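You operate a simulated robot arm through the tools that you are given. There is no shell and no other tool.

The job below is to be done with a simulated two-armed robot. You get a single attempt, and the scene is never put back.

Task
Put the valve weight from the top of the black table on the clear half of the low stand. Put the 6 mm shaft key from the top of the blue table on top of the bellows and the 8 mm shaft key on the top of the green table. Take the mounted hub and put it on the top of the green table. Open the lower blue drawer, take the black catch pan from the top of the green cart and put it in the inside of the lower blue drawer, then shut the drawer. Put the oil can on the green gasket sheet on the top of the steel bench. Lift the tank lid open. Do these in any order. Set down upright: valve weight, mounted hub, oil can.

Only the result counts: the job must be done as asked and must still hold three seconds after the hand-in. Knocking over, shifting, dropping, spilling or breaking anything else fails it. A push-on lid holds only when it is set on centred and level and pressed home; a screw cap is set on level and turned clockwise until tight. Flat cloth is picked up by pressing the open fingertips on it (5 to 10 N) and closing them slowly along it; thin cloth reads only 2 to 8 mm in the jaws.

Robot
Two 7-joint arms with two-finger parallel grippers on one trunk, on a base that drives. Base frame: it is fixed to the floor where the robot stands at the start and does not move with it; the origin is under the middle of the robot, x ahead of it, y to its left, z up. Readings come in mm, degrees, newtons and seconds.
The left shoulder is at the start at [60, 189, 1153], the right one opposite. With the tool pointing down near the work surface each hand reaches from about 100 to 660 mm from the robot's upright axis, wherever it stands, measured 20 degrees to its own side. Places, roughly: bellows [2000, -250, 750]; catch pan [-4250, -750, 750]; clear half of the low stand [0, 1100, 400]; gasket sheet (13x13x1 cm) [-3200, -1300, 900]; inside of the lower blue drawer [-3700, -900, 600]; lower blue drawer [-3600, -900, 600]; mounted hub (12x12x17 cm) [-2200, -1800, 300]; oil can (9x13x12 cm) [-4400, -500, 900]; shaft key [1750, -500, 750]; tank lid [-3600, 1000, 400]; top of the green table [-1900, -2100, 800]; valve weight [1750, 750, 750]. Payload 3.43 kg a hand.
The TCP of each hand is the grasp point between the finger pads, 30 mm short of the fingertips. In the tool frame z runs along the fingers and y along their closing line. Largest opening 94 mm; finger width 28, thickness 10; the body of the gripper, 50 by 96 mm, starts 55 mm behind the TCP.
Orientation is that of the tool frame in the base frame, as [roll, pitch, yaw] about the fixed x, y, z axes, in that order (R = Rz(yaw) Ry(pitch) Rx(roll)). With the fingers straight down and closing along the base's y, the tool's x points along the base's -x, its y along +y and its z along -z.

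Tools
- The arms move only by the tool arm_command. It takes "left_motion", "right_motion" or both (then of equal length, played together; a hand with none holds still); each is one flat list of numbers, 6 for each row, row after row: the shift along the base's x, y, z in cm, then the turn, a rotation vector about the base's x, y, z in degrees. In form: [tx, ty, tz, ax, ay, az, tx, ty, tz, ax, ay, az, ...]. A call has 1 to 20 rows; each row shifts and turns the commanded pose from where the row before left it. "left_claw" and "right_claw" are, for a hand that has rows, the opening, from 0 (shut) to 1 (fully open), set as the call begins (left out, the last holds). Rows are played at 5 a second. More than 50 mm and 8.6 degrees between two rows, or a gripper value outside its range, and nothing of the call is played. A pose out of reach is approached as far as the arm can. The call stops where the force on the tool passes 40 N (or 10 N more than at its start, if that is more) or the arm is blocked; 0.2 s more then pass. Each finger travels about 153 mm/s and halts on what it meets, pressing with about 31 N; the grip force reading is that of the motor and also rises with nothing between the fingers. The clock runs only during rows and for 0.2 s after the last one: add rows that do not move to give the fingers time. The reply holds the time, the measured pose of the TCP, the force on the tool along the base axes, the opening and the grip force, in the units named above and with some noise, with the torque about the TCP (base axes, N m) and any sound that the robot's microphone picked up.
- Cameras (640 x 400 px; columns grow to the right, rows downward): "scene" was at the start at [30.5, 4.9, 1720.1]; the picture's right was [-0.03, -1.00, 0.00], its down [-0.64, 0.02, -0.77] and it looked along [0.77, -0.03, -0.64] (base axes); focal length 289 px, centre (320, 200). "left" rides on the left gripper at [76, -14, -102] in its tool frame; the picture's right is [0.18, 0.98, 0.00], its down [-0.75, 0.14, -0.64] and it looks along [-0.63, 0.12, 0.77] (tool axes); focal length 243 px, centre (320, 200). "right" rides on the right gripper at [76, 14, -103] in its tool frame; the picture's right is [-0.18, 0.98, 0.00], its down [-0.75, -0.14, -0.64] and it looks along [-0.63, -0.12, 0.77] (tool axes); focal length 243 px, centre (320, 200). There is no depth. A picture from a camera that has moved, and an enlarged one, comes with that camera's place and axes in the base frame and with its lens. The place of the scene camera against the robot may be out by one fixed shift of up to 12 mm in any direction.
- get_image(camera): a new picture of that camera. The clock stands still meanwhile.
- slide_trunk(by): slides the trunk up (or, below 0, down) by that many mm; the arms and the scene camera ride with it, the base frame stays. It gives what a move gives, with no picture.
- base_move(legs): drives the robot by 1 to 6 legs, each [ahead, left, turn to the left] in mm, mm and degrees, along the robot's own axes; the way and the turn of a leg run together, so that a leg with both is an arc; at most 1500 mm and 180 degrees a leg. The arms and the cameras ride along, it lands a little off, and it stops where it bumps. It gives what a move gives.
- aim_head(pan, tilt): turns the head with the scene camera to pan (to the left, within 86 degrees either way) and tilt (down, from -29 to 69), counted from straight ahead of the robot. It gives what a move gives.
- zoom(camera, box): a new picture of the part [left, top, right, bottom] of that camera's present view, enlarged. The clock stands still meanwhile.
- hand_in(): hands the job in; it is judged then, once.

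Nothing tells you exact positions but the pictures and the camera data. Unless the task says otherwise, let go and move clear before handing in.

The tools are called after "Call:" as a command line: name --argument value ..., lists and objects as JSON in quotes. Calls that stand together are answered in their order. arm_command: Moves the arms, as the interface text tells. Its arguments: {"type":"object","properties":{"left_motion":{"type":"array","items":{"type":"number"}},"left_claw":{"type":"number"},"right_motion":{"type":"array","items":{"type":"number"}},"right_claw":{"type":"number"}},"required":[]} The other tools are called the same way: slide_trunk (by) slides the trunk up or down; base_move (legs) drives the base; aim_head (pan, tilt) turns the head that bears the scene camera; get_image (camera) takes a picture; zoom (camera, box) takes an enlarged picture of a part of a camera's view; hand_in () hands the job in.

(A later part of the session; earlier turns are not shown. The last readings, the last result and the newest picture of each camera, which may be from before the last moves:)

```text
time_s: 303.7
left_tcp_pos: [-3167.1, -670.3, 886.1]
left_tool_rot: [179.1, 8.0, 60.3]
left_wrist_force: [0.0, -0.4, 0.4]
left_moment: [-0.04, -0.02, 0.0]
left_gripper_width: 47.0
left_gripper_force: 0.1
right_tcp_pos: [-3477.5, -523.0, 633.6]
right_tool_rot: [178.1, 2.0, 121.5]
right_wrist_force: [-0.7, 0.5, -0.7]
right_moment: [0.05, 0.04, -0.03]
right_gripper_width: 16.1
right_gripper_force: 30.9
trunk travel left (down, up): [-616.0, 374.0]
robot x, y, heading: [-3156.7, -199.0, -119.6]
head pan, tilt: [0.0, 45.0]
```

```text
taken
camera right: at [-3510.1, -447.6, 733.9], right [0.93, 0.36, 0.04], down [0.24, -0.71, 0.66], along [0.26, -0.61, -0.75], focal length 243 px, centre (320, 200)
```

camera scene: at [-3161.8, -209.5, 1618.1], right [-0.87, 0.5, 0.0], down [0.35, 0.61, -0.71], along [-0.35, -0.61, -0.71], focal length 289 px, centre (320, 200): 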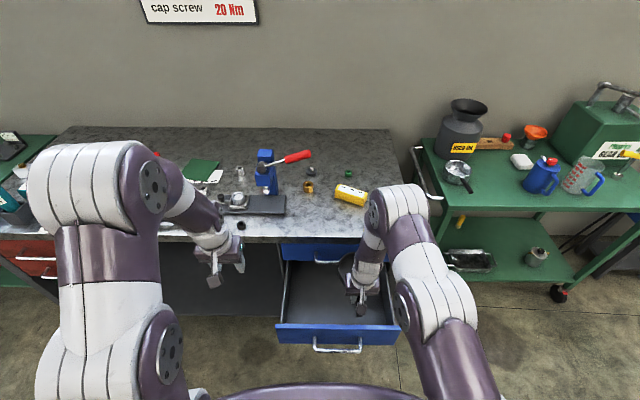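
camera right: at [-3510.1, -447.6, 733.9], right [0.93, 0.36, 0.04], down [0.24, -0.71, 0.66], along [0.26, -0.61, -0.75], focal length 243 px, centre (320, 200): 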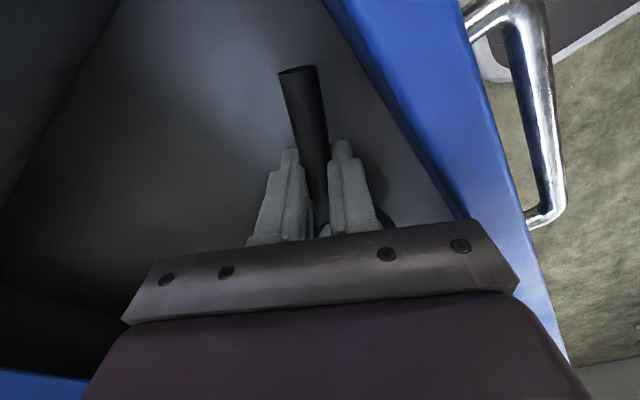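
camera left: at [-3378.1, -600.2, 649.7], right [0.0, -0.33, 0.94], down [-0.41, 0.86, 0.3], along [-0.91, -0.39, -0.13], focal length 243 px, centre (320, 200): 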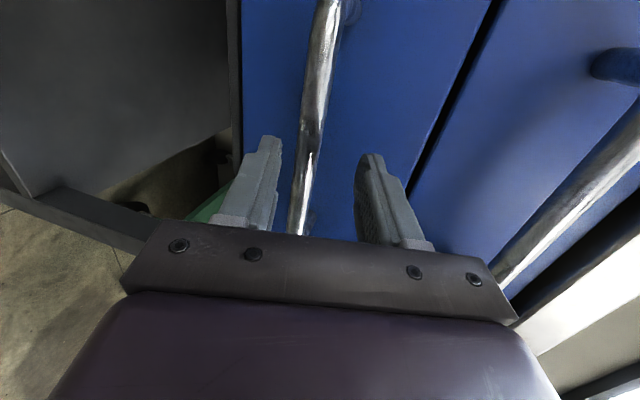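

Call:
arm_command --right_motion '[0, 0, -0.3, 0, 0, 0, 0, 0, -0.3, 0, 0, 0, 0, 0, 0, 0, 0, 0]'

Call:
zoom --camera "scene" --box '[260, 180, 420, 330]'

```text
time_s: 304.5
left_tcp_pos: [-3167.6, -668.7, 885.5]
left_tool_rot: [179.0, 8.0, 60.3]
left_wrist_force: [0.7, -0.5, 0.6]
left_moment: [0.03, -0.01, 0.06]
left_gripper_width: 46.9
left_gripper_force: 0.0
right_tcp_pos: [-3480.0, -523.4, 627.0]
right_tool_rot: [178.1, 2.1, 121.4]
right_wrist_force: [-5.5, 2.0, 18.5]
right_moment: [0.85, -0.76, 0.35]
right_gripper_width: 16.0
right_gripper_force: 31.0
trunk travel left (down, up): [-616.0, 374.0]
robot x, y, heading: [-3157.1, -197.8, -119.9]
head pan, tilt: [0.0, 45.0]
```

```text
2.67 times, centred on (340, 255) of scene
camera zoom: at [-3161.5, -208.3, 1503.5], right [-0.87, 0.5, 0.0], down [0.35, 0.61, -0.71], along [-0.35, -0.61, -0.71], focal length 771 px, centre (267, 53)
```

zoom: 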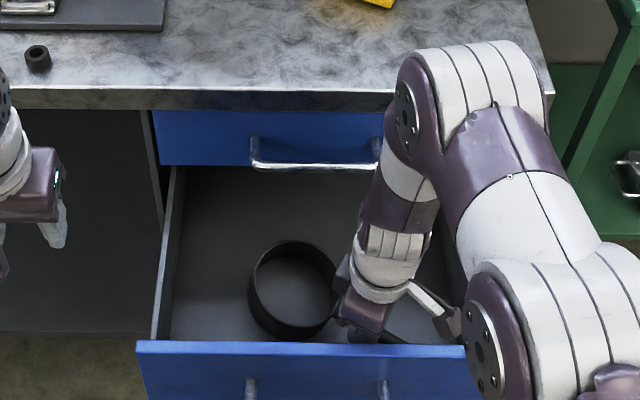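

The gripper body touched the drawer's front panel top. Lift 8 mm, shift 22 mm inward, then continue down.

Call:
arm_command --right_motion '[0, 0, 0.8, 0, 0, 0, -1.1, -1.9, 0, 0, 0, 0, 0, 0, 0, 0, 0, 0]'

Call:
arm_command --right_motion '[0, 0, -0.5, 0, 0, 0, 0, 0, -0.5, 0, 0, 0, 0, 0, 0, 0, 0, 0]'

```text
time_s: 305.3
left_tcp_pos: [-3167.2, -668.8, 884.1]
left_tool_rot: [179.0, 8.0, 60.3]
left_wrist_force: [0.6, 0.0, -0.4]
left_moment: [0.0, 0.0, 0.02]
left_gripper_width: 47.0
left_gripper_force: 0.0
right_tcp_pos: [-3483.8, -543.5, 635.2]
right_tool_rot: [179.6, 5.2, 121.6]
right_wrist_force: [0.6, 0.6, -1.0]
right_moment: [0.09, 0.07, 0.01]
right_gripper_width: 15.6
right_gripper_force: 30.6
right hand out of reach, approached as far as the arm can: row 2
trunk travel left (down, up): [-616.0, 374.0]
robot x, y, heading: [-3154.6, -198.2, -120.1]
head pan, tilt: [0.0, 45.0]
```

```text
time_s: 306.1
left_tcp_pos: [-3167.6, -669.2, 884.5]
left_tool_rot: [179.1, 8.0, 60.3]
left_wrist_force: [-0.2, -0.3, -0.9]
left_moment: [-0.01, -0.01, 0.02]
left_gripper_width: 46.9
left_gripper_force: 0.1
right_tcp_pos: [-3485.6, -530.9, 622.1]
right_tool_rot: [178.2, 2.2, 121.4]
right_wrist_force: [0.2, 0.3, -2.3]
right_moment: [0.05, 0.04, -0.02]
right_gripper_width: 16.1
right_gripper_force: 30.8
right hand out of reach, approached as far as the arm can: row 1
trunk travel left (down, up): [-616.0, 374.0]
robot x, y, heading: [-3154.0, -198.7, -120.0]
head pan, tilt: [0.0, 45.0]
```

Call:
arm_command --right_motion '[0, 0, -0.3, 0, 0, 0, 0, 0, -0.3, 0, 0, 0, 0, 0, 0, 0, 0, 0]'

Call:
zoom --camera "scene" --box '[260, 180, 420, 330]'

```text
time_s: 306.9
left_tcp_pos: [-3167.2, -668.9, 884.3]
left_tool_rot: [179.2, 8.0, 60.3]
left_wrist_force: [-0.9, 0.6, -0.5]
left_moment: [0.03, -0.01, 0.02]
left_gripper_width: 47.0
left_gripper_force: 0.0
right_tcp_pos: [-3485.7, -530.1, 616.4]
right_tool_rot: [178.2, 2.1, 121.4]
right_wrist_force: [-1.1, 0.8, -2.4]
right_moment: [0.07, 0.08, -0.01]
right_gripper_width: 16.2
right_gripper_force: 31.3
trunk travel left (down, up): [-616.0, 374.0]
robot x, y, heading: [-3157.4, -199.2, -120.0]
head pan, tilt: [0.0, 45.0]
```

```text
2.67 times, centred on (340, 255) of scene
camera zoom: at [-3162.1, -210.1, 1503.1], right [-0.87, 0.5, 0.0], down [0.35, 0.61, -0.71], along [-0.35, -0.61, -0.71], focal length 771 px, centre (267, 53)
```

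zoom: 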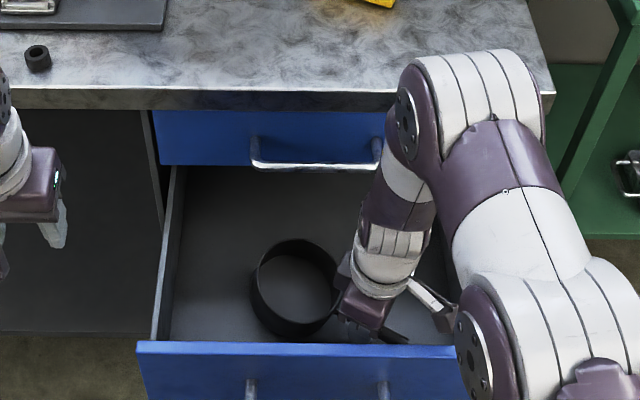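

Call:
arm_command --right_motion '[0, 0, -0.3, 0, 0, 0, 0, 0, -0.3, 0, 0, 0, 0, 0, 0, 0, 0, 0]'

Call:
arm_command --right_motion '[0, 0, -0.2, 0, 0, 0, 0, 0, -0.2, 0, 0, 0, 0, 0, 0, 0, 0, 0]'

Call:
get_image --camera "right"

```text
time_s: 307.7
left_tcp_pos: [-3167.8, -669.3, 884.4]
left_tool_rot: [179.1, 8.0, 60.3]
left_wrist_force: [0.0, -1.3, 0.1]
left_moment: [-0.02, 0.01, 0.01]
left_gripper_width: 47.0
left_gripper_force: 0.0
right_tcp_pos: [-3484.8, -531.9, 610.6]
right_tool_rot: [178.0, 2.0, 121.4]
right_wrist_force: [0.3, 0.4, -0.3]
right_moment: [0.05, 0.04, 0.02]
right_gripper_width: 16.1
right_gripper_force: 31.1
trunk travel left (down, up): [-616.0, 374.0]
robot x, y, heading: [-3158.1, -198.7, -119.9]
head pan, tilt: [0.0, 45.0]
```

```text
time_s: 308.5
left_tcp_pos: [-3166.8, -668.7, 887.0]
left_tool_rot: [179.1, 8.1, 60.3]
left_wrist_force: [0.5, -0.1, 0.6]
left_moment: [0.0, -0.02, -0.02]
left_gripper_width: 47.0
left_gripper_force: 0.2
right_tcp_pos: [-3484.4, -532.9, 608.3]
right_tool_rot: [178.4, 2.3, 121.4]
right_wrist_force: [-5.0, 2.7, 27.0]
right_moment: [-1.06, -0.5, -0.12]
right_gripper_width: 15.9
right_gripper_force: 31.0
trunk travel left (down, up): [-616.0, 374.0]
robot x, y, heading: [-3152.5, -201.2, -119.8]
head pan, tilt: [0.0, 45.0]
```

```text
taken
camera right: at [-3516.8, -456.3, 709.2], right [0.93, 0.36, 0.04], down [0.24, -0.7, 0.67], along [0.26, -0.61, -0.74], focal length 243 px, centre (320, 200)
```

right: 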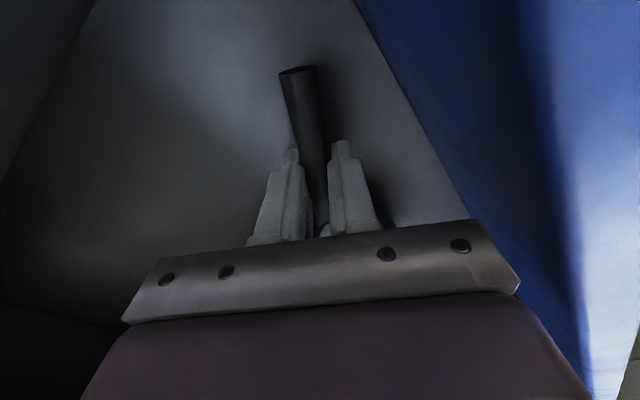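

The pan rests on the drawer floor. Relieve and release.

Call:
arm_command --right_motion '[0, 0, 0.2, 0, 0, 0, 0, 0, 0, 0, 0, 0]'

Call:
arm_command --right_motion '[0, 0, 0, 0, 0, 0, 0, 0, 0, 0, 0, 0, 0, 0, 0, 0, 0, 0]' --right_claw 0.4

Call:
arm_command --right_motion '[0, 0, 2, 0, 0, 0, 0, 0, 3, 0, 0, 0, 0, 0, 4, 0, 0, 0, 0, 0, 4, 0, 0, 0, 0, 0, 0, 0, 0, 0]'

Call:
zoom --camera "scene" --box '[240, 170, 440, 370]'

Call:
get_image --camera "right"

```text
time_s: 309.1
left_tcp_pos: [-3167.8, -667.9, 886.1]
left_tool_rot: [179.1, 8.1, 60.3]
left_wrist_force: [0.1, -0.1, -0.7]
left_moment: [0.0, 0.0, 0.02]
left_gripper_width: 46.8
left_gripper_force: 0.1
right_tcp_pos: [-3484.5, -529.7, 609.3]
right_tool_rot: [178.1, 2.2, 121.5]
right_wrist_force: [-2.8, 0.3, 13.4]
right_moment: [-0.52, -0.19, -0.15]
right_gripper_width: 15.9
right_gripper_force: 30.5
trunk travel left (down, up): [-616.0, 374.0]
robot x, y, heading: [-3156.8, -199.2, -120.1]
head pan, tilt: [0.0, 45.0]
```

```text
time_s: 309.9
left_tcp_pos: [-3168.7, -669.9, 885.6]
left_tool_rot: [179.0, 8.0, 60.4]
left_wrist_force: [0.4, -0.6, -0.7]
left_moment: [0.0, 0.01, -0.03]
left_gripper_width: 47.2
left_gripper_force: 0.0
right_tcp_pos: [-3484.0, -530.0, 609.3]
right_tool_rot: [178.2, 2.0, 121.4]
right_wrist_force: [-0.3, 0.1, -0.4]
right_moment: [-0.01, -0.02, -0.03]
right_gripper_width: 37.9
right_gripper_force: 0.1
trunk travel left (down, up): [-616.0, 374.0]
robot x, y, heading: [-3158.3, -197.2, -119.8]
head pan, tilt: [0.0, 45.0]
```

```text
time_s: 311.1
left_tcp_pos: [-3167.0, -669.2, 886.3]
left_tool_rot: [179.1, 8.0, 60.4]
left_wrist_force: [0.6, -0.1, -0.2]
left_moment: [-0.01, -0.02, -0.01]
left_gripper_width: 46.8
left_gripper_force: 0.1
right_tcp_pos: [-3472.9, -503.8, 724.9]
right_tool_rot: [178.1, 2.2, 121.4]
right_wrist_force: [-0.4, -0.5, 0.9]
right_moment: [-0.03, -0.02, 0.01]
right_gripper_width: 37.8
right_gripper_force: 0.0
right hand out of reach, approached as far as the arm can: row 2, 3, 4
trunk travel left (down, up): [-616.0, 374.0]
robot x, y, heading: [-3155.9, -203.8, -119.9]
head pan, tilt: [0.0, 45.0]
```

```text
2.00 times, centred on (340, 270) of scene
camera zoom: at [-3162.4, -210.5, 1503.1], right [-0.87, 0.5, 0.0], down [0.35, 0.61, -0.71], along [-0.35, -0.61, -0.71], focal length 578 px, centre (280, 60)
```

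zoom: 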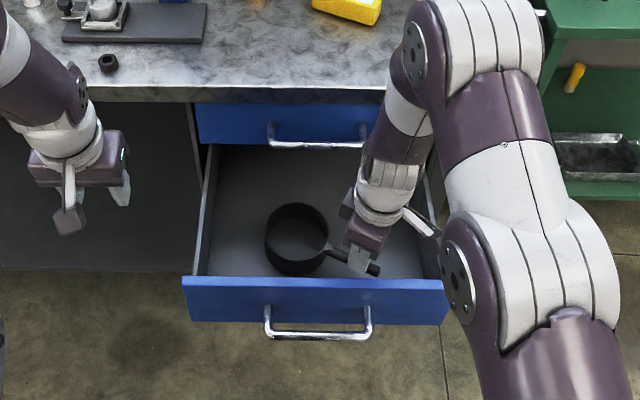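

```text
taken
camera right: at [-3505.6, -427.1, 825.3], right [0.93, 0.36, 0.04], down [0.24, -0.71, 0.67], along [0.27, -0.61, -0.75], focal length 243 px, centre (320, 200)
```

right: 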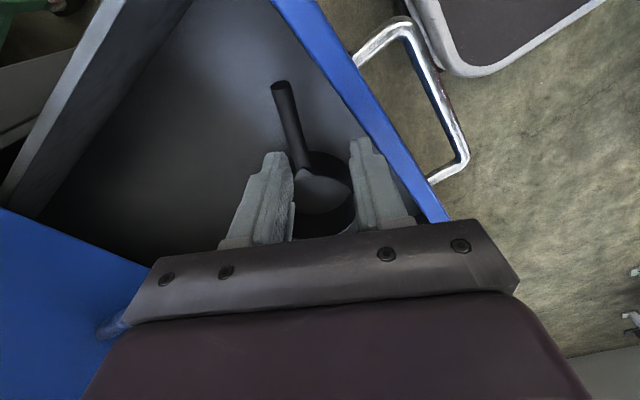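

The pan sits flat in the drawer. Next, close it: raise, step back and right, and use the left hand (horizontal, closed) to push the front. First raise and unwind the right hand.

Call:
slide_trunk --by 150

Call:
base_move --legs '[[-90, 0, 0], [0, -200, 0], [-150, 0, 0]]'

Call:
arm_command --right_motion '[0, 0, 0, 0, 0, -7.6, 0, 0, 0, 0, 0, -7.6, 0, 0, 0, 0, 0, -7.6, 0, 0, 0, 0, 0, -7.6, 0, 0, 0, 0, 0, -7.6, 0, 0, 0, 0, 0, -7.6, 0, 0, 0, 0, 0, -7.6, 0, 0, 0, 0, 0, -7.6]'

Call:
get_image --camera "scene"

```text
time_s: 312.9
left_tcp_pos: [-3166.8, -668.8, 1035.3]
left_tool_rot: [179.2, 8.0, 60.2]
left_wrist_force: [0.9, -0.8, 0.4]
left_moment: [0.01, 0.01, -0.04]
left_gripper_width: 47.2
left_gripper_force: 0.1
right_tcp_pos: [-3473.3, -501.8, 875.8]
right_tool_rot: [178.1, 2.1, 121.4]
right_wrist_force: [-0.2, 0.0, -0.1]
right_moment: [0.01, 0.01, -0.05]
right_gripper_width: 37.4
right_gripper_force: 0.1
trunk travel left (down, up): [-766.0, 224.0]
robot x, y, heading: [-3154.3, -203.1, -119.9]
head pan, tilt: [0.0, 45.0]
```

```text
time_s: 316.1
left_tcp_pos: [-3219.7, -365.5, 1035.5]
left_tool_rot: [179.1, 8.0, 60.5]
left_wrist_force: [-0.8, -0.3, 0.2]
left_moment: [0.04, -0.01, -0.05]
left_gripper_width: 47.0
left_gripper_force: 0.1
right_tcp_pos: [-3526.2, -199.0, 873.8]
right_tool_rot: [178.0, 2.2, 121.6]
right_wrist_force: [-0.1, -0.1, -0.9]
right_moment: [-0.01, -0.03, -0.01]
right_gripper_width: 37.4
right_gripper_force: 0.0
trunk travel left (down, up): [-766.0, 224.0]
robot x, y, heading: [-3209.9, 106.6, -119.7]
head pan, tilt: [0.0, 45.0]
```

```text
time_s: 317.9
left_tcp_pos: [-3219.8, -365.1, 1035.3]
left_tool_rot: [179.1, 7.9, 60.5]
left_wrist_force: [-1.1, 0.1, 0.2]
left_moment: [0.0, -0.02, -0.05]
left_gripper_width: 47.0
left_gripper_force: 0.0
right_tcp_pos: [-3527.1, -198.7, 874.7]
right_tool_rot: [178.0, 2.2, 60.8]
right_wrist_force: [1.0, 0.2, -0.2]
right_moment: [-0.02, 0.01, 0.0]
right_gripper_width: 37.8
right_gripper_force: 0.1
trunk travel left (down, up): [-766.0, 224.0]
robot x, y, heading: [-3210.8, 101.0, -119.9]
head pan, tilt: [0.0, 45.0]
```

```text
taken
camera scene: at [-3216.2, 94.0, 1653.1], right [-0.87, 0.5, 0.0], down [0.35, 0.61, -0.71], along [-0.35, -0.61, -0.71], focal length 289 px, centre (320, 200)
```

scene: 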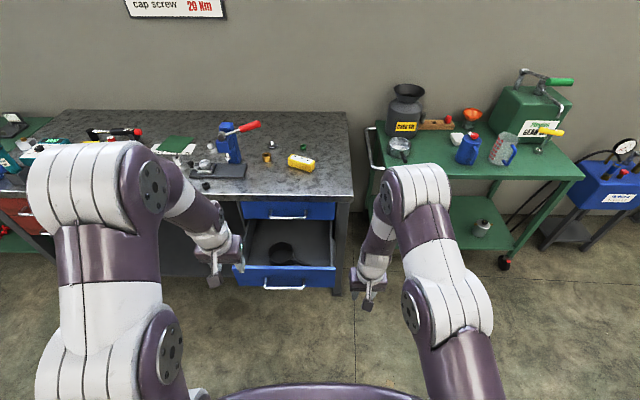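

Lower the trunk and bring the left hand, closed, to a forward-pointing pose.

Call:
slide_trunk --by -260

Call:
arm_command --left_motion '[-1.34, -0.61, 0, -6.75, 3.9, 0, -1.34, -0.61, 0, -6.75, 3.9, 0, -1.34, -0.61, 0, -6.75, 3.9, 0, -1.34, -0.61, 0, -6.75, 3.9, 0, -1.34, -0.61, 0, -6.75, 3.9, 0, -1.34, -0.61, 0, -6.75, 3.9, 0, -1.34, -0.61, 0, -6.75, 3.9, 0, -1.34, -0.61, 0, -6.75, 3.9, 0, 0, 0, 0, 0, 0, 0]' --left_claw 0

Call:
get_image --camera "left"

Call:
get_image --camera "scene"

```text
time_s: 320.6
left_tcp_pos: [-3220.0, -364.9, 773.9]
left_tool_rot: [179.1, 8.1, 60.4]
left_wrist_force: [0.1, 0.0, -0.4]
left_moment: [-0.01, 0.0, 0.02]
left_gripper_width: 47.2
left_gripper_force: 0.1
right_tcp_pos: [-3527.7, -199.0, 614.6]
right_tool_rot: [178.0, 2.2, 61.0]
right_wrist_force: [-0.4, 0.2, 0.5]
right_moment: [-0.01, 0.03, -0.01]
right_gripper_width: 37.5
right_gripper_force: 0.0
trunk travel left (down, up): [-506.0, 484.0]
robot x, y, heading: [-3211.5, 107.3, -119.5]
head pan, tilt: [0.0, 45.0]
```

```text
time_s: 322.6
left_tcp_pos: [-3328.0, -414.7, 774.3]
left_tool_rot: [-179.6, 70.5, 61.5]
left_wrist_force: [0.2, 1.3, 0.0]
left_moment: [0.0, 0.0, -0.01]
left_gripper_width: 0.0
left_gripper_force: 30.9
right_tcp_pos: [-3527.2, -198.4, 614.1]
right_tool_rot: [178.0, 2.1, 61.0]
right_wrist_force: [0.2, 0.1, -0.3]
right_moment: [-0.03, 0.01, 0.02]
right_gripper_width: 37.4
right_gripper_force: 0.0
trunk travel left (down, up): [-506.0, 484.0]
robot x, y, heading: [-3208.2, 105.4, -119.6]
head pan, tilt: [0.0, 45.0]
```

```text
taken
camera left: at [-3282.2, -300.0, 737.5], right [0.89, -0.42, -0.18], down [0.3, 0.24, 0.92], along [-0.35, -0.87, 0.34], focal length 243 px, centre (320, 200)
```

left: 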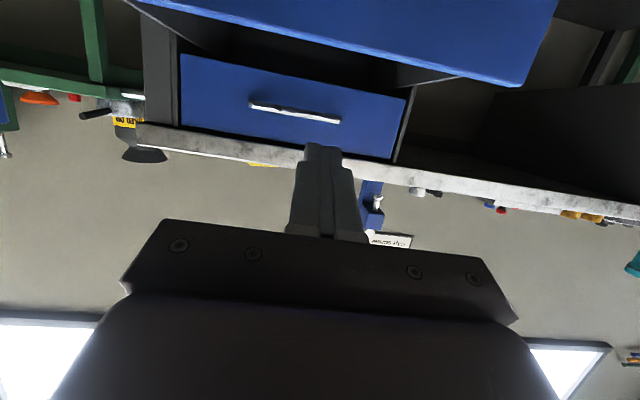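

```text
taken
camera scene: at [-3215.8, 94.4, 1393.2], right [-0.87, 0.5, 0.0], down [0.35, 0.61, -0.71], along [-0.35, -0.61, -0.71], focal length 289 px, centre (320, 200)
```

scene: 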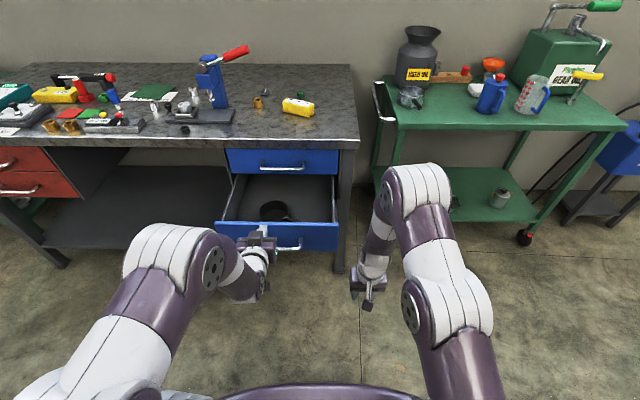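

Lower so the fingertips push the panel above its handle, then drive forward to close the drawer.

Call:
slide_trunk --by -112

Call:
base_move --legs '[[150, 0, 0]]'

Call:
get_image --camera "scene"

Call:
get_image --camera "left"

```text
time_s: 324.0
left_tcp_pos: [-3327.8, -413.5, 662.6]
left_tool_rot: [-179.6, 70.4, 61.3]
left_wrist_force: [0.7, -0.2, -0.7]
left_moment: [0.0, -0.01, 0.04]
left_gripper_width: 0.4
left_gripper_force: 31.0
right_tcp_pos: [-3528.1, -198.5, 502.8]
right_tool_rot: [178.0, 2.2, 61.0]
right_wrist_force: [0.6, 0.0, -0.3]
right_moment: [0.03, -0.02, -0.03]
right_gripper_width: 37.5
right_gripper_force: 0.1
trunk travel left (down, up): [-394.0, 596.0]
robot x, y, heading: [-3210.5, 103.2, -119.6]
head pan, tilt: [0.0, 45.0]
```

```text
time_s: 325.4
left_tcp_pos: [-3402.9, -544.2, 661.8]
left_tool_rot: [-179.6, 70.3, 61.4]
left_wrist_force: [0.2, 0.0, -0.7]
left_moment: [-0.01, 0.0, 0.04]
left_gripper_width: 0.0
left_gripper_force: 30.8
right_tcp_pos: [-3603.0, -329.6, 503.3]
right_tool_rot: [178.0, 2.2, 60.9]
right_wrist_force: [0.3, -0.3, 0.2]
right_moment: [0.03, 0.0, -0.01]
right_gripper_width: 37.5
right_gripper_force: 0.2
trunk travel left (down, up): [-394.0, 596.0]
robot x, y, heading: [-3285.6, -24.1, -119.8]
head pan, tilt: [0.0, 45.0]
```

```text
taken
camera scene: at [-3291.4, -37.6, 1281.1], right [-0.87, 0.5, 0.0], down [0.35, 0.61, -0.71], along [-0.35, -0.61, -0.71], focal length 289 px, centre (320, 200)
```

scene: 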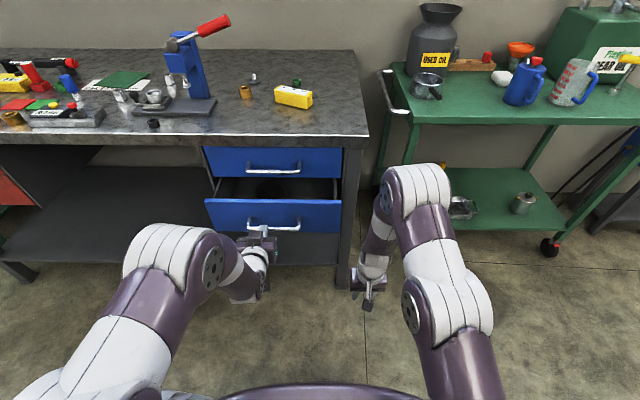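

```text
taken
camera left: at [-3357.6, -431.4, 625.2], right [0.89, -0.42, -0.18], down [0.3, 0.24, 0.93], along [-0.35, -0.88, 0.34], focal length 243 px, centre (320, 200)
```

left: 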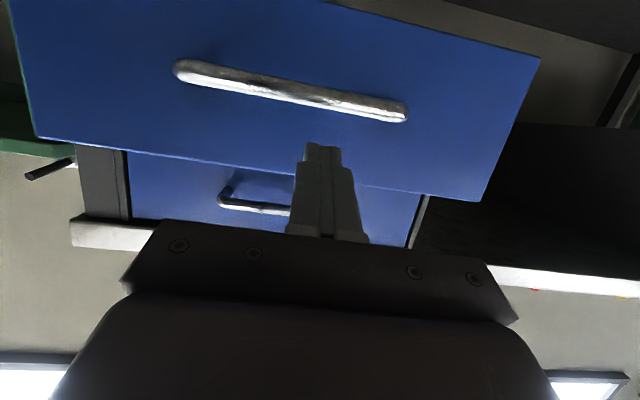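

The drawer is sliding in. Push on, 135 mm then finish gently.

Call:
base_move --legs '[[135, 0, 0]]'

Call:
get_image --camera "scene"

```text
time_s: 326.7
left_tcp_pos: [-3472.4, -664.3, 662.3]
left_tool_rot: [-179.6, 70.3, 61.3]
left_wrist_force: [-0.5, 0.7, -0.2]
left_moment: [-0.01, -0.03, -0.01]
left_gripper_width: 0.0
left_gripper_force: 30.8
right_tcp_pos: [-3670.4, -448.6, 503.4]
right_tool_rot: [178.0, 2.1, 60.8]
right_wrist_force: [-0.4, 0.2, -0.3]
right_moment: [0.01, 0.01, 0.02]
right_gripper_width: 37.8
right_gripper_force: 0.1
trunk travel left (down, up): [-394.0, 596.0]
robot x, y, heading: [-3351.7, -144.0, -119.9]
head pan, tilt: [0.0, 45.0]
```

```text
taken
camera scene: at [-3359.1, -155.6, 1281.1], right [-0.87, 0.5, 0.0], down [0.35, 0.61, -0.71], along [-0.35, -0.61, -0.71], focal length 289 px, centre (320, 200)
```

scene: 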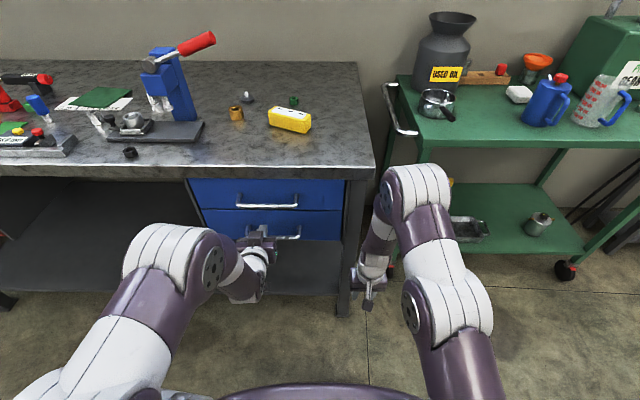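

Almost shut; finish with the arm until I feel resistance.

Call:
arm_command --left_motion '[-0.5, -0.86, 0, 0, 0, 0, -0.5, -0.86, 0, 0, 0, 0, 0, 0, 0, 0, 0, 0]'

Call:
arm_command --left_motion '[-0.4, -0.7, 0, 0, 0, 0, -0.4, -0.7, 0, 0, 0, 0, 0, 0, 0, 0, 0, 0]'

Call:
zoom --camera "scene" --box '[170, 150, 390, 290]'

```text
time_s: 327.5
left_tcp_pos: [-3481.5, -678.9, 662.2]
left_tool_rot: [-179.5, 70.4, 61.3]
left_wrist_force: [1.0, 0.5, 0.1]
left_moment: [-0.01, 0.0, 0.04]
left_gripper_width: 0.2
left_gripper_force: 31.3
right_tcp_pos: [-3670.1, -446.3, 501.4]
right_tool_rot: [177.9, 2.1, 60.8]
right_wrist_force: [0.5, -0.7, 0.0]
right_moment: [0.01, 0.0, 0.02]
right_gripper_width: 37.6
right_gripper_force: 0.1
trunk travel left (down, up): [-394.0, 596.0]
robot x, y, heading: [-3351.3, -145.8, -119.8]
head pan, tilt: [0.0, 45.0]
```

```text
time_s: 328.3
left_tcp_pos: [-3488.3, -689.3, 663.3]
left_tool_rot: [-179.7, 70.3, 61.2]
left_wrist_force: [17.8, 33.4, 6.8]
left_moment: [-0.1, 0.44, -0.12]
left_gripper_width: 0.0
left_gripper_force: 30.8
right_tcp_pos: [-3668.9, -443.8, 503.7]
right_tool_rot: [178.0, 2.4, 60.8]
right_wrist_force: [0.4, -0.2, -0.4]
right_moment: [0.04, 0.0, 0.0]
right_gripper_width: 37.7
right_gripper_force: 0.1
trunk travel left (down, up): [-394.0, 596.0]
robot x, y, heading: [-3353.5, -142.8, -119.5]
head pan, tilt: [0.0, 45.0]
```

```text
2.86 times, centred on (280, 220) of scene
camera zoom: at [-3356.2, -149.9, 1281.3], right [-0.87, 0.5, 0.0], down [0.35, 0.61, -0.71], along [-0.35, -0.62, -0.7], focal length 826 px, centre (434, 143)
```

zoom: 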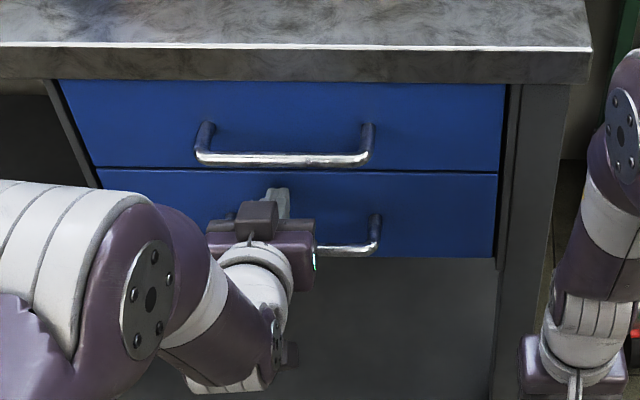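

The drawer is shut flush. Back away, raise the trunk, and fold the left hand down again.

Call:
base_move --legs '[[-160, 0, 0]]'

Call:
slide_trunk --by 400

Call:
arm_command --left_motion '[0.4, 0.7, 0.5, 6.75, -3.9, 0, 0.4, 0.7, 0.5, 6.75, -3.9, 0, 0.4, 0.7, 0.5, 6.75, -3.9, 0, 0.4, 0.7, 0.5, 6.75, -3.9, 0, 0.4, 0.7, 0.5, 6.75, -3.9, 0, 0.4, 0.7, 0.5, 6.75, -3.9, 0, 0.4, 0.7, 0.5, 6.75, -3.9, 0, 0.4, 0.7, 0.5, 6.75, -3.9, 0, 0, 0, 0, 6.75, -3.9, 0, 0, 0, 0, 0, 0, 0]'

Call:
get_image --camera "scene"

```text
time_s: 329.7
left_tcp_pos: [-3408.7, -550.8, 664.3]
left_tool_rot: [-179.6, 70.4, 61.2]
left_wrist_force: [-0.5, -0.2, -0.2]
left_moment: [-0.01, -0.01, -0.03]
left_gripper_width: 0.2
left_gripper_force: 30.9
right_tcp_pos: [-3587.8, -304.3, 503.4]
right_tool_rot: [178.0, 2.2, 60.8]
right_wrist_force: [-0.1, 0.0, 0.3]
right_moment: [-0.01, 0.01, 0.01]
right_gripper_width: 37.6
right_gripper_force: 0.2
trunk travel left (down, up): [-394.0, 596.0]
robot x, y, heading: [-3270.0, -1.0, -119.8]
head pan, tilt: [0.0, 45.0]
```

```text
time_s: 333.6
left_tcp_pos: [-3407.9, -551.1, 1064.3]
left_tool_rot: [-179.6, 70.3, 61.3]
left_wrist_force: [0.5, 0.4, 0.1]
left_moment: [0.02, -0.05, 0.01]
left_gripper_width: 0.2
left_gripper_force: 31.6
right_tcp_pos: [-3589.7, -304.1, 902.9]
right_tool_rot: [178.0, 2.2, 60.8]
right_wrist_force: [-0.1, 0.4, -0.9]
right_moment: [0.04, -0.01, 0.01]
right_gripper_width: 37.8
right_gripper_force: 0.0
trunk travel left (down, up): [-794.0, 196.0]
robot x, y, heading: [-3270.2, -3.2, -119.7]
head pan, tilt: [0.0, 45.0]
```

```text
time_s: 335.8
left_tcp_pos: [-3402.3, -491.0, 1106.3]
left_tool_rot: [-173.9, 9.4, 59.9]
left_wrist_force: [0.5, 0.1, 0.9]
left_moment: [0.03, 0.0, -0.02]
left_gripper_width: 0.2
left_gripper_force: 31.3
left hand out of reach, approached as far as the arm can: row 6, 7
right_tcp_pos: [-3589.4, -304.3, 902.4]
right_tool_rot: [178.1, 2.2, 60.8]
right_wrist_force: [0.2, -0.2, 0.6]
right_moment: [-0.03, -0.03, -0.04]
right_gripper_width: 37.6
right_gripper_force: 0.1
trunk travel left (down, up): [-794.0, 196.0]
robot x, y, heading: [-3270.5, -1.9, -119.8]
head pan, tilt: [0.0, 45.0]
```

```text
taken
camera scene: at [-3276.8, -12.3, 1681.2], right [-0.87, 0.5, 0.0], down [0.35, 0.61, -0.71], along [-0.35, -0.61, -0.71], focal length 289 px, centre (320, 200)
```

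scene: 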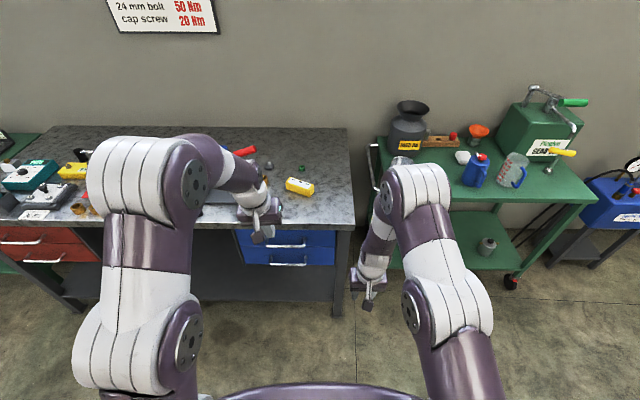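

Tuck the left hand back upright, then go to the cart for the oil can.

Call:
arm_command --left_motion '[2.4, 4.2, 0, 2.5, -5, 0, 2.4, 4.2, 0, 2.5, -5, 0, 2, 3.5, 0, 0, 0, 0, 0, 0, 0, 0, 0, 0]'

Call:
slide_trunk --by 60

Call:
base_move --legs '[[-30, -330, 0], [60, -150, 0]]'

Call:
get_image --camera "scene"

```text
time_s: 336.8
left_tcp_pos: [-3334.0, -371.9, 1106.7]
left_tool_rot: [179.9, 0.0, 59.4]
left_wrist_force: [0.2, 0.3, 0.3]
left_moment: [0.03, 0.02, -0.02]
left_gripper_width: 0.0
left_gripper_force: 31.4
right_tcp_pos: [-3589.2, -305.6, 902.8]
right_tool_rot: [178.0, 2.3, 60.8]
right_wrist_force: [-0.7, 0.6, 0.0]
right_moment: [0.03, 0.01, -0.03]
right_gripper_width: 37.8
right_gripper_force: 0.0
trunk travel left (down, up): [-794.0, 196.0]
robot x, y, heading: [-3274.1, -1.9, -119.8]
head pan, tilt: [0.0, 45.0]
```

```text
time_s: 337.8
left_tcp_pos: [-3334.7, -372.0, 1165.1]
left_tool_rot: [180.0, 0.1, 59.4]
left_wrist_force: [-0.2, -0.7, 0.2]
left_moment: [0.01, 0.01, -0.02]
left_gripper_width: 0.1
left_gripper_force: 30.6
right_tcp_pos: [-3589.5, -305.6, 962.7]
right_tool_rot: [178.0, 2.2, 60.7]
right_wrist_force: [0.3, -0.1, -0.2]
right_moment: [0.02, -0.02, -0.01]
right_gripper_width: 37.6
right_gripper_force: 0.0
trunk travel left (down, up): [-854.0, 136.0]
robot x, y, heading: [-3269.5, -3.9, -119.7]
head pan, tilt: [0.0, 45.0]
```

```text
time_s: 340.9
left_tcp_pos: [-3739.0, -179.0, 1165.9]
left_tool_rot: [-180.0, 0.0, 55.4]
left_wrist_force: [0.3, -0.5, -0.5]
left_moment: [0.04, -0.02, 0.0]
left_gripper_width: 0.0
left_gripper_force: 31.5
right_tcp_pos: [-3988.5, -95.6, 961.4]
right_tool_rot: [178.1, 2.1, 57.0]
right_wrist_force: [-0.5, 0.0, -0.7]
right_moment: [0.0, 0.01, 0.04]
right_gripper_width: 37.8
right_gripper_force: 0.0
trunk travel left (down, up): [-854.0, 136.0]
robot x, y, heading: [-3650.6, 184.9, -123.9]
head pan, tilt: [0.0, 45.0]
stopped in leg 2: the robot was blocked; the commanded pose is now the measured one
```

```text
taken
camera scene: at [-3657.8, 174.6, 1741.1], right [-0.83, 0.56, 0.0], down [0.39, 0.59, -0.71], along [-0.39, -0.59, -0.71], focal length 289 px, centre (320, 200)
```

scene: 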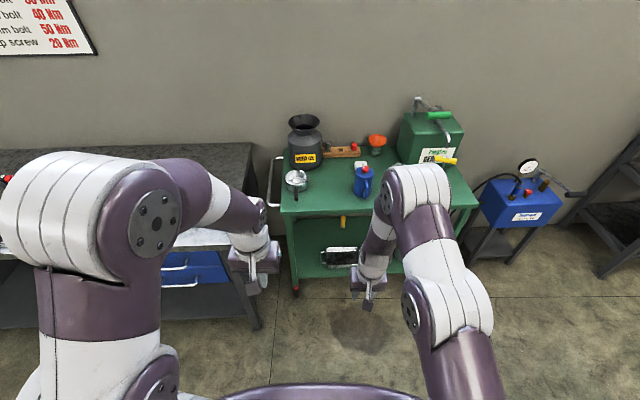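

I was blocked by something at my right/rear. Look there now.

Call:
aim_head --pan -86 --tilt 50

Call:
get_image --camera "scene"

Call:
aim_head --pan -86 --tilt 69

Call:
get_image --camera "scene"

```text
time_s: 342.5
left_tcp_pos: [-3737.9, -178.2, 1166.4]
left_tool_rot: [-179.9, 0.1, 55.3]
left_wrist_force: [-0.9, -0.3, -0.1]
left_moment: [0.01, 0.0, 0.0]
left_gripper_width: 0.0
left_gripper_force: 30.6
right_tcp_pos: [-3987.8, -93.8, 962.3]
right_tool_rot: [178.1, 2.2, 56.9]
right_wrist_force: [-1.1, 0.1, 0.0]
right_moment: [-0.01, 0.0, 0.0]
right_gripper_width: 37.7
right_gripper_force: 0.1
trunk travel left (down, up): [-854.0, 136.0]
robot x, y, heading: [-3651.3, 187.8, -123.8]
head pan, tilt: [-85.9, 50.0]
```

```text
taken
camera scene: at [-3677.2, 282.6, 1734.2], right [0.5, 0.87, 0.0], down [0.67, -0.38, -0.64], along [-0.56, 0.32, -0.77], focal length 289 px, centre (320, 200)
```

scene: 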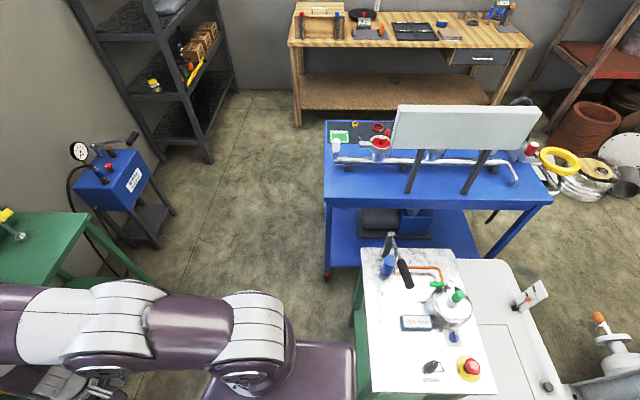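

```text
time_s: 343.3
left_tcp_pos: [-3737.1, -178.3, 1164.9]
left_tool_rot: [179.9, 0.1, 55.4]
left_wrist_force: [0.7, 0.0, 0.1]
left_moment: [0.01, -0.01, 0.01]
left_gripper_width: 0.0
left_gripper_force: 30.6
right_tcp_pos: [-3986.9, -94.4, 961.9]
right_tool_rot: [178.0, 2.2, 56.9]
right_wrist_force: [-0.2, -0.3, -0.4]
right_moment: [0.05, 0.01, 0.0]
right_gripper_width: 37.7
right_gripper_force: 0.1
trunk travel left (down, up): [-854.0, 136.0]
robot x, y, heading: [-3650.5, 188.1, -123.8]
head pan, tilt: [-85.9, 68.8]
```

```text
taken
camera scene: at [-3658.8, 272.1, 1712.3], right [0.5, 0.87, 0.0], down [0.81, -0.46, -0.36], along [-0.32, 0.18, -0.93], focal length 289 px, centre (320, 200)
```

scene: 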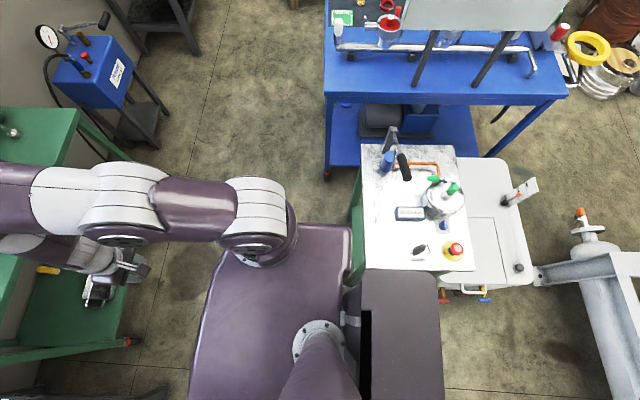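

My rear brushed the small green stand by the tank; nothing on it moved. I pull away forward/left, and re-square.

Call:
base_move --legs '[[120, 0, 0], [0, 0, 3.5]]'

Call:
get_image --camera "scene"

```text
time_s: 345.0
left_tcp_pos: [-3781.6, -280.0, 1166.0]
left_tool_rot: [179.8, 0.3, 58.9]
left_wrist_force: [-0.5, 0.6, 0.4]
left_moment: [-0.05, -0.01, -0.01]
left_gripper_width: 0.2
left_gripper_force: 30.9
right_tcp_pos: [-4035.5, -210.9, 963.1]
right_tool_rot: [178.1, 2.2, 60.3]
right_wrist_force: [0.3, -0.4, 0.3]
right_moment: [0.0, -0.01, -0.02]
right_gripper_width: 37.4
right_gripper_force: 0.1
trunk travel left (down, up): [-854.0, 136.0]
robot x, y, heading: [-3714.3, 92.9, -120.5]
head pan, tilt: [-85.9, 68.8]
```

```text
taken
camera scene: at [-3729.7, 174.8, 1712.2], right [0.44, 0.9, 0.0], down [0.83, -0.41, -0.36], along [-0.32, 0.16, -0.93], focal length 289 px, centre (320, 200)
```

scene: 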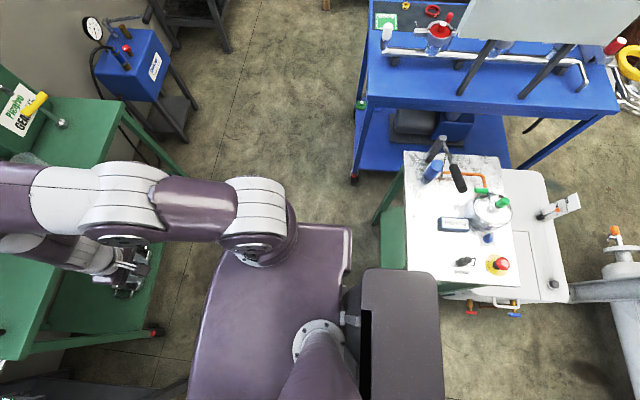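

All fine. Now drive to the cart in front of the oil can.

Call:
base_move --legs '[[400, -75, 0]]'

Call:
aim_head --pan -10 --tilt 45

Call:
get_image --camera "scene"

Call:
get_image --camera "right"

```text
time_s: 347.5
left_tcp_pos: [-4047.0, -584.7, 1165.0]
left_tool_rot: [-180.0, 0.1, 58.8]
left_wrist_force: [-0.1, -1.1, 0.7]
left_moment: [-0.01, 0.0, 0.03]
left_gripper_width: 0.0
left_gripper_force: 30.7
right_tcp_pos: [-4299.6, -514.5, 964.3]
right_tool_rot: [178.0, 2.2, 60.2]
right_wrist_force: [-0.4, 0.6, 0.0]
right_moment: [0.01, -0.01, 0.02]
right_gripper_width: 37.4
right_gripper_force: 0.0
trunk travel left (down, up): [-854.0, 136.0]
robot x, y, heading: [-3980.3, -213.2, -120.6]
head pan, tilt: [-85.9, 68.8]
```

```text
time_s: 349.0
left_tcp_pos: [-4047.5, -585.3, 1164.9]
left_tool_rot: [-180.0, 0.1, 58.8]
left_wrist_force: [-0.2, 0.5, 0.1]
left_moment: [-0.01, 0.0, -0.01]
left_gripper_width: 0.3
left_gripper_force: 30.9
right_tcp_pos: [-4300.7, -514.5, 963.1]
right_tool_rot: [177.9, 2.2, 60.3]
right_wrist_force: [0.1, 0.3, 0.6]
right_moment: [0.02, 0.01, -0.02]
right_gripper_width: 37.4
right_gripper_force: 0.0
trunk travel left (down, up): [-854.0, 136.0]
robot x, y, heading: [-3979.7, -211.6, -120.6]
head pan, tilt: [-10.0, 45.0]
```

```text
taken
camera scene: at [-3997.5, -217.5, 1741.1], right [-0.76, 0.65, 0.0], down [0.46, 0.54, -0.71], along [-0.46, -0.54, -0.71], focal length 289 px, centre (320, 200)
```

scene: 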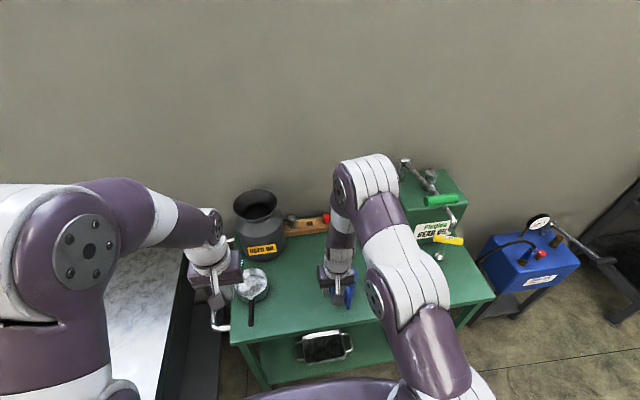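

```text
taken
camera right: at [-4251.3, -449.1, 1063.3], right [0.76, -0.65, 0.04], down [-0.5, -0.55, 0.66], along [-0.41, -0.53, -0.75], focal length 243 px, centre (320, 200)
```

right: 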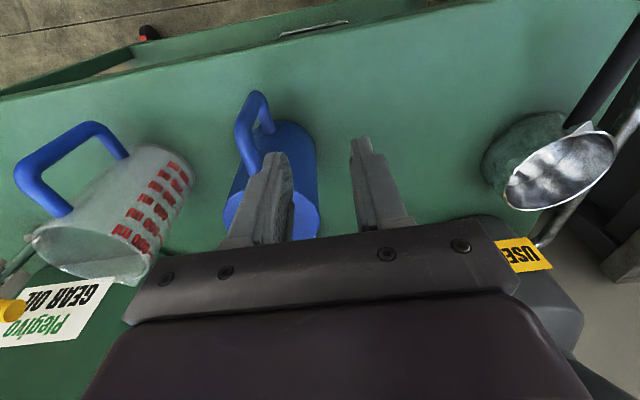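

The oil can's axis is at ≈(-4369,-542), its handle pointing toward me. I'll hover above it with the gripper fully open to judge a body grasp near the (narrower) top.

Call:
arm_command --right_motion '[-3.4, -1.4, 2, 0, 0, 0, -3.4, -1.3, 2, 0, 0, 0, 0, 0, 0, 0, 0, 0]' --right_claw 1

Call:
get_image --camera "right"

```text
time_s: 349.8
left_tcp_pos: [-4046.9, -583.6, 1165.1]
left_tool_rot: [-179.9, 0.1, 58.9]
left_wrist_force: [0.4, -0.4, 0.0]
left_moment: [-0.02, -0.01, -0.02]
left_gripper_width: 0.0
left_gripper_force: 31.3
right_tcp_pos: [-4313.6, -482.1, 996.7]
right_tool_rot: [177.6, 3.9, 60.2]
right_wrist_force: [0.2, 0.0, 0.5]
right_moment: [-0.02, 0.01, -0.03]
right_gripper_width: 94.2
right_gripper_force: 0.1
right hand out of reach, approached as far as the arm can: row 1, 2
trunk travel left (down, up): [-854.0, 136.0]
robot x, y, heading: [-3978.8, -213.1, -120.5]
head pan, tilt: [-10.0, 45.0]
```

```text
taken
camera right: at [-4263.0, -413.1, 1094.7], right [0.76, -0.64, 0.05], down [-0.5, -0.53, 0.69], along [-0.41, -0.55, -0.73], focal length 243 px, centre (320, 200)
```

right: 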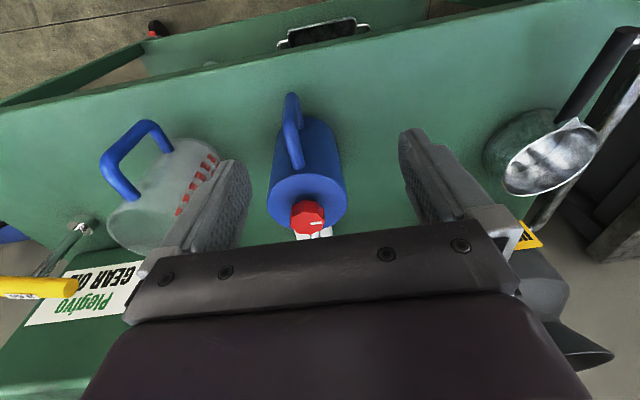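

The hand is near its height limit; raise the trunk 90 mm, straighten the tool, and centre above the can (axis ≈(-4374,-543), top Ø≈84 mm).

Call:
slide_trunk --by 90

Call:
arm_command --right_motion '[-1.5, -1.5, -2, 1.15, 0, 0, -1.5, -1.5, -2, 1.15, 0, 0, -1.5, -1.5, -2, 1.15, 0, 0, -1.5, -1.5, -2, 1.15, 0, 0, 0, 0, 0, 0, 0, 0]'

Call:
get_image --camera "right"

```text
time_s: 351.0
left_tcp_pos: [-4046.8, -584.6, 1255.2]
left_tool_rot: [180.0, 0.0, 58.8]
left_wrist_force: [-0.4, -0.3, 0.1]
left_moment: [0.02, 0.0, 0.03]
left_gripper_width: 0.3
left_gripper_force: 30.8
right_tcp_pos: [-4313.6, -483.5, 1085.2]
right_tool_rot: [177.6, 3.9, 60.2]
right_wrist_force: [0.8, 0.8, -0.4]
right_moment: [0.02, 0.01, -0.02]
right_gripper_width: 94.1
right_gripper_force: 0.0
trunk travel left (down, up): [-944.0, 46.0]
robot x, y, heading: [-3978.3, -210.7, -120.3]
head pan, tilt: [-10.0, 45.0]
```

```text
time_s: 352.2
left_tcp_pos: [-4047.8, -584.0, 1255.5]
left_tool_rot: [-180.0, 0.0, 58.8]
left_wrist_force: [-0.7, -0.2, 0.6]
left_moment: [-0.02, 0.02, 0.0]
left_gripper_width: 0.1
left_gripper_force: 31.6
right_tcp_pos: [-4345.5, -513.7, 1030.1]
right_tool_rot: [-178.8, 7.2, 60.1]
right_wrist_force: [0.3, 0.6, -0.6]
right_moment: [-0.02, -0.05, 0.03]
right_gripper_width: 94.2
right_gripper_force: 0.3
right hand out of reach, approached as far as the arm can: row 2, 3, 4
trunk travel left (down, up): [-944.0, 46.0]
robot x, y, heading: [-3983.8, -214.8, -120.7]
head pan, tilt: [-10.0, 45.0]
```

```text
taken
camera right: at [-4287.0, -443.3, 1122.2], right [0.76, -0.65, 0.0], down [-0.44, -0.52, 0.73], along [-0.47, -0.56, -0.68], focal length 243 px, centre (320, 200)
```

right: 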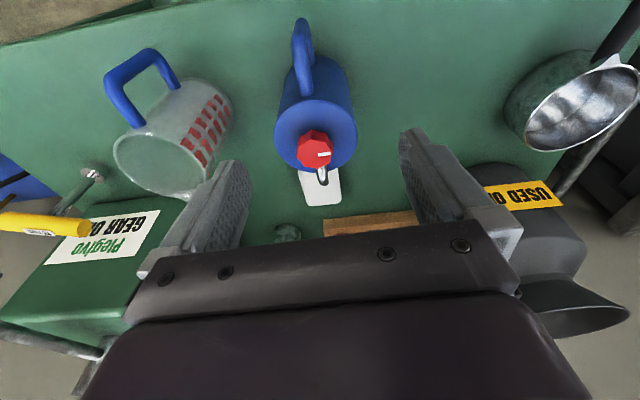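

The right arm's posture is near a joint limit. I'll bring it back to its neutral pose to reset the posture.

Call:
arm_command --right_motion '[1.38, 2.34, 2.8, 1.15, -0.95, 0, 1.38, 2.34, 2.8, 1.15, -0.95, 0, 1.38, 2.34, 2.8, 1.15, -0.95, 0, 1.38, 2.34, 2.8, 1.15, -0.95, 0, 1.38, 2.34, 2.8, 1.15, -0.95, 0, 0, 0, 0, 0, 0, 0]'

Call:
get_image --camera "scene"

```text
time_s: 353.6
left_tcp_pos: [-4048.0, -586.3, 1256.1]
left_tool_rot: [-180.0, 0.2, 58.8]
left_wrist_force: [0.7, -0.6, 0.1]
left_moment: [0.01, 0.01, 0.01]
left_gripper_width: 0.0
left_gripper_force: 31.3
right_tcp_pos: [-4274.7, -395.6, 1167.3]
right_tool_rot: [180.0, -0.3, 60.1]
right_wrist_force: [0.0, -0.2, -0.1]
right_moment: [0.02, -0.01, -0.01]
right_gripper_width: 94.1
right_gripper_force: 0.0
trunk travel left (down, up): [-944.0, 46.0]
robot x, y, heading: [-3976.7, -216.5, -120.5]
head pan, tilt: [-10.0, 45.0]
```

```text
taken
camera scene: at [-3998.5, -219.1, 1831.1], right [-0.76, 0.65, 0.0], down [0.46, 0.54, -0.71], along [-0.46, -0.54, -0.71], focal length 289 px, centre (320, 200)
```

scene: 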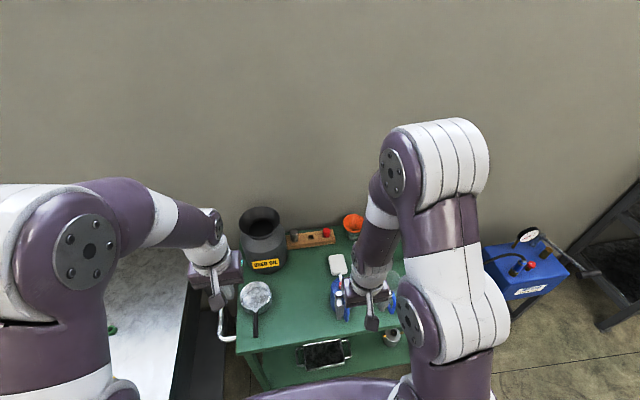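

Posture reset; tool exactly vertical. Now move above the can.

Call:
arm_command --right_motion '[-1.66, -2.46, -2.95, 0, 0, 0, -1.66, -2.46, -2.95, 0, 0, 0, -1.66, -2.46, -2.95, 0, 0, 0, -1.66, -2.46, -2.95, 0, 0, 0, -1.66, -2.46, -2.95, 0, 0, 0, -1.66, -2.46, -2.95, 0, 0, 0, 0, 0, 0, 0, 0, 0]'

Call:
get_image --camera "right"

```text
time_s: 355.2
left_tcp_pos: [-4046.9, -582.8, 1255.8]
left_tool_rot: [179.9, 0.1, 58.8]
left_wrist_force: [-0.2, 0.1, -0.5]
left_moment: [-0.01, -0.02, 0.01]
left_gripper_width: 0.0
left_gripper_force: 30.5
right_tcp_pos: [-4373.7, -540.9, 992.1]
right_tool_rot: [180.0, -0.1, 60.0]
right_wrist_force: [-0.4, 0.2, 0.2]
right_moment: [-0.02, 0.02, 0.01]
right_gripper_width: 93.9
right_gripper_force: 0.0
trunk travel left (down, up): [-944.0, 46.0]
robot x, y, heading: [-3981.4, -212.8, -120.6]
head pan, tilt: [-10.0, 45.0]
```

```text
taken
camera right: at [-4323.9, -481.5, 1094.7], right [0.76, -0.65, 0.0], down [-0.5, -0.58, 0.64], along [-0.41, -0.49, -0.77], focal length 243 px, centre (320, 200)
```

right: 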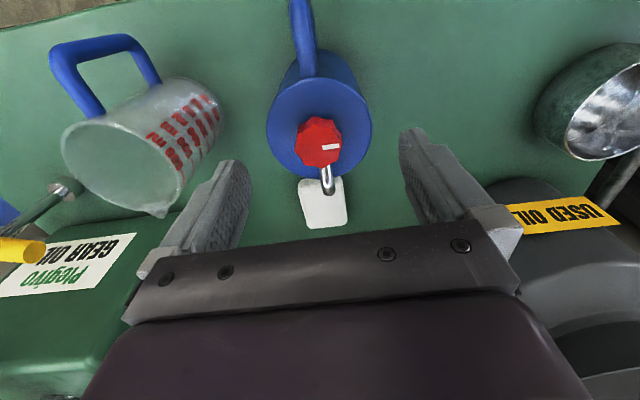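

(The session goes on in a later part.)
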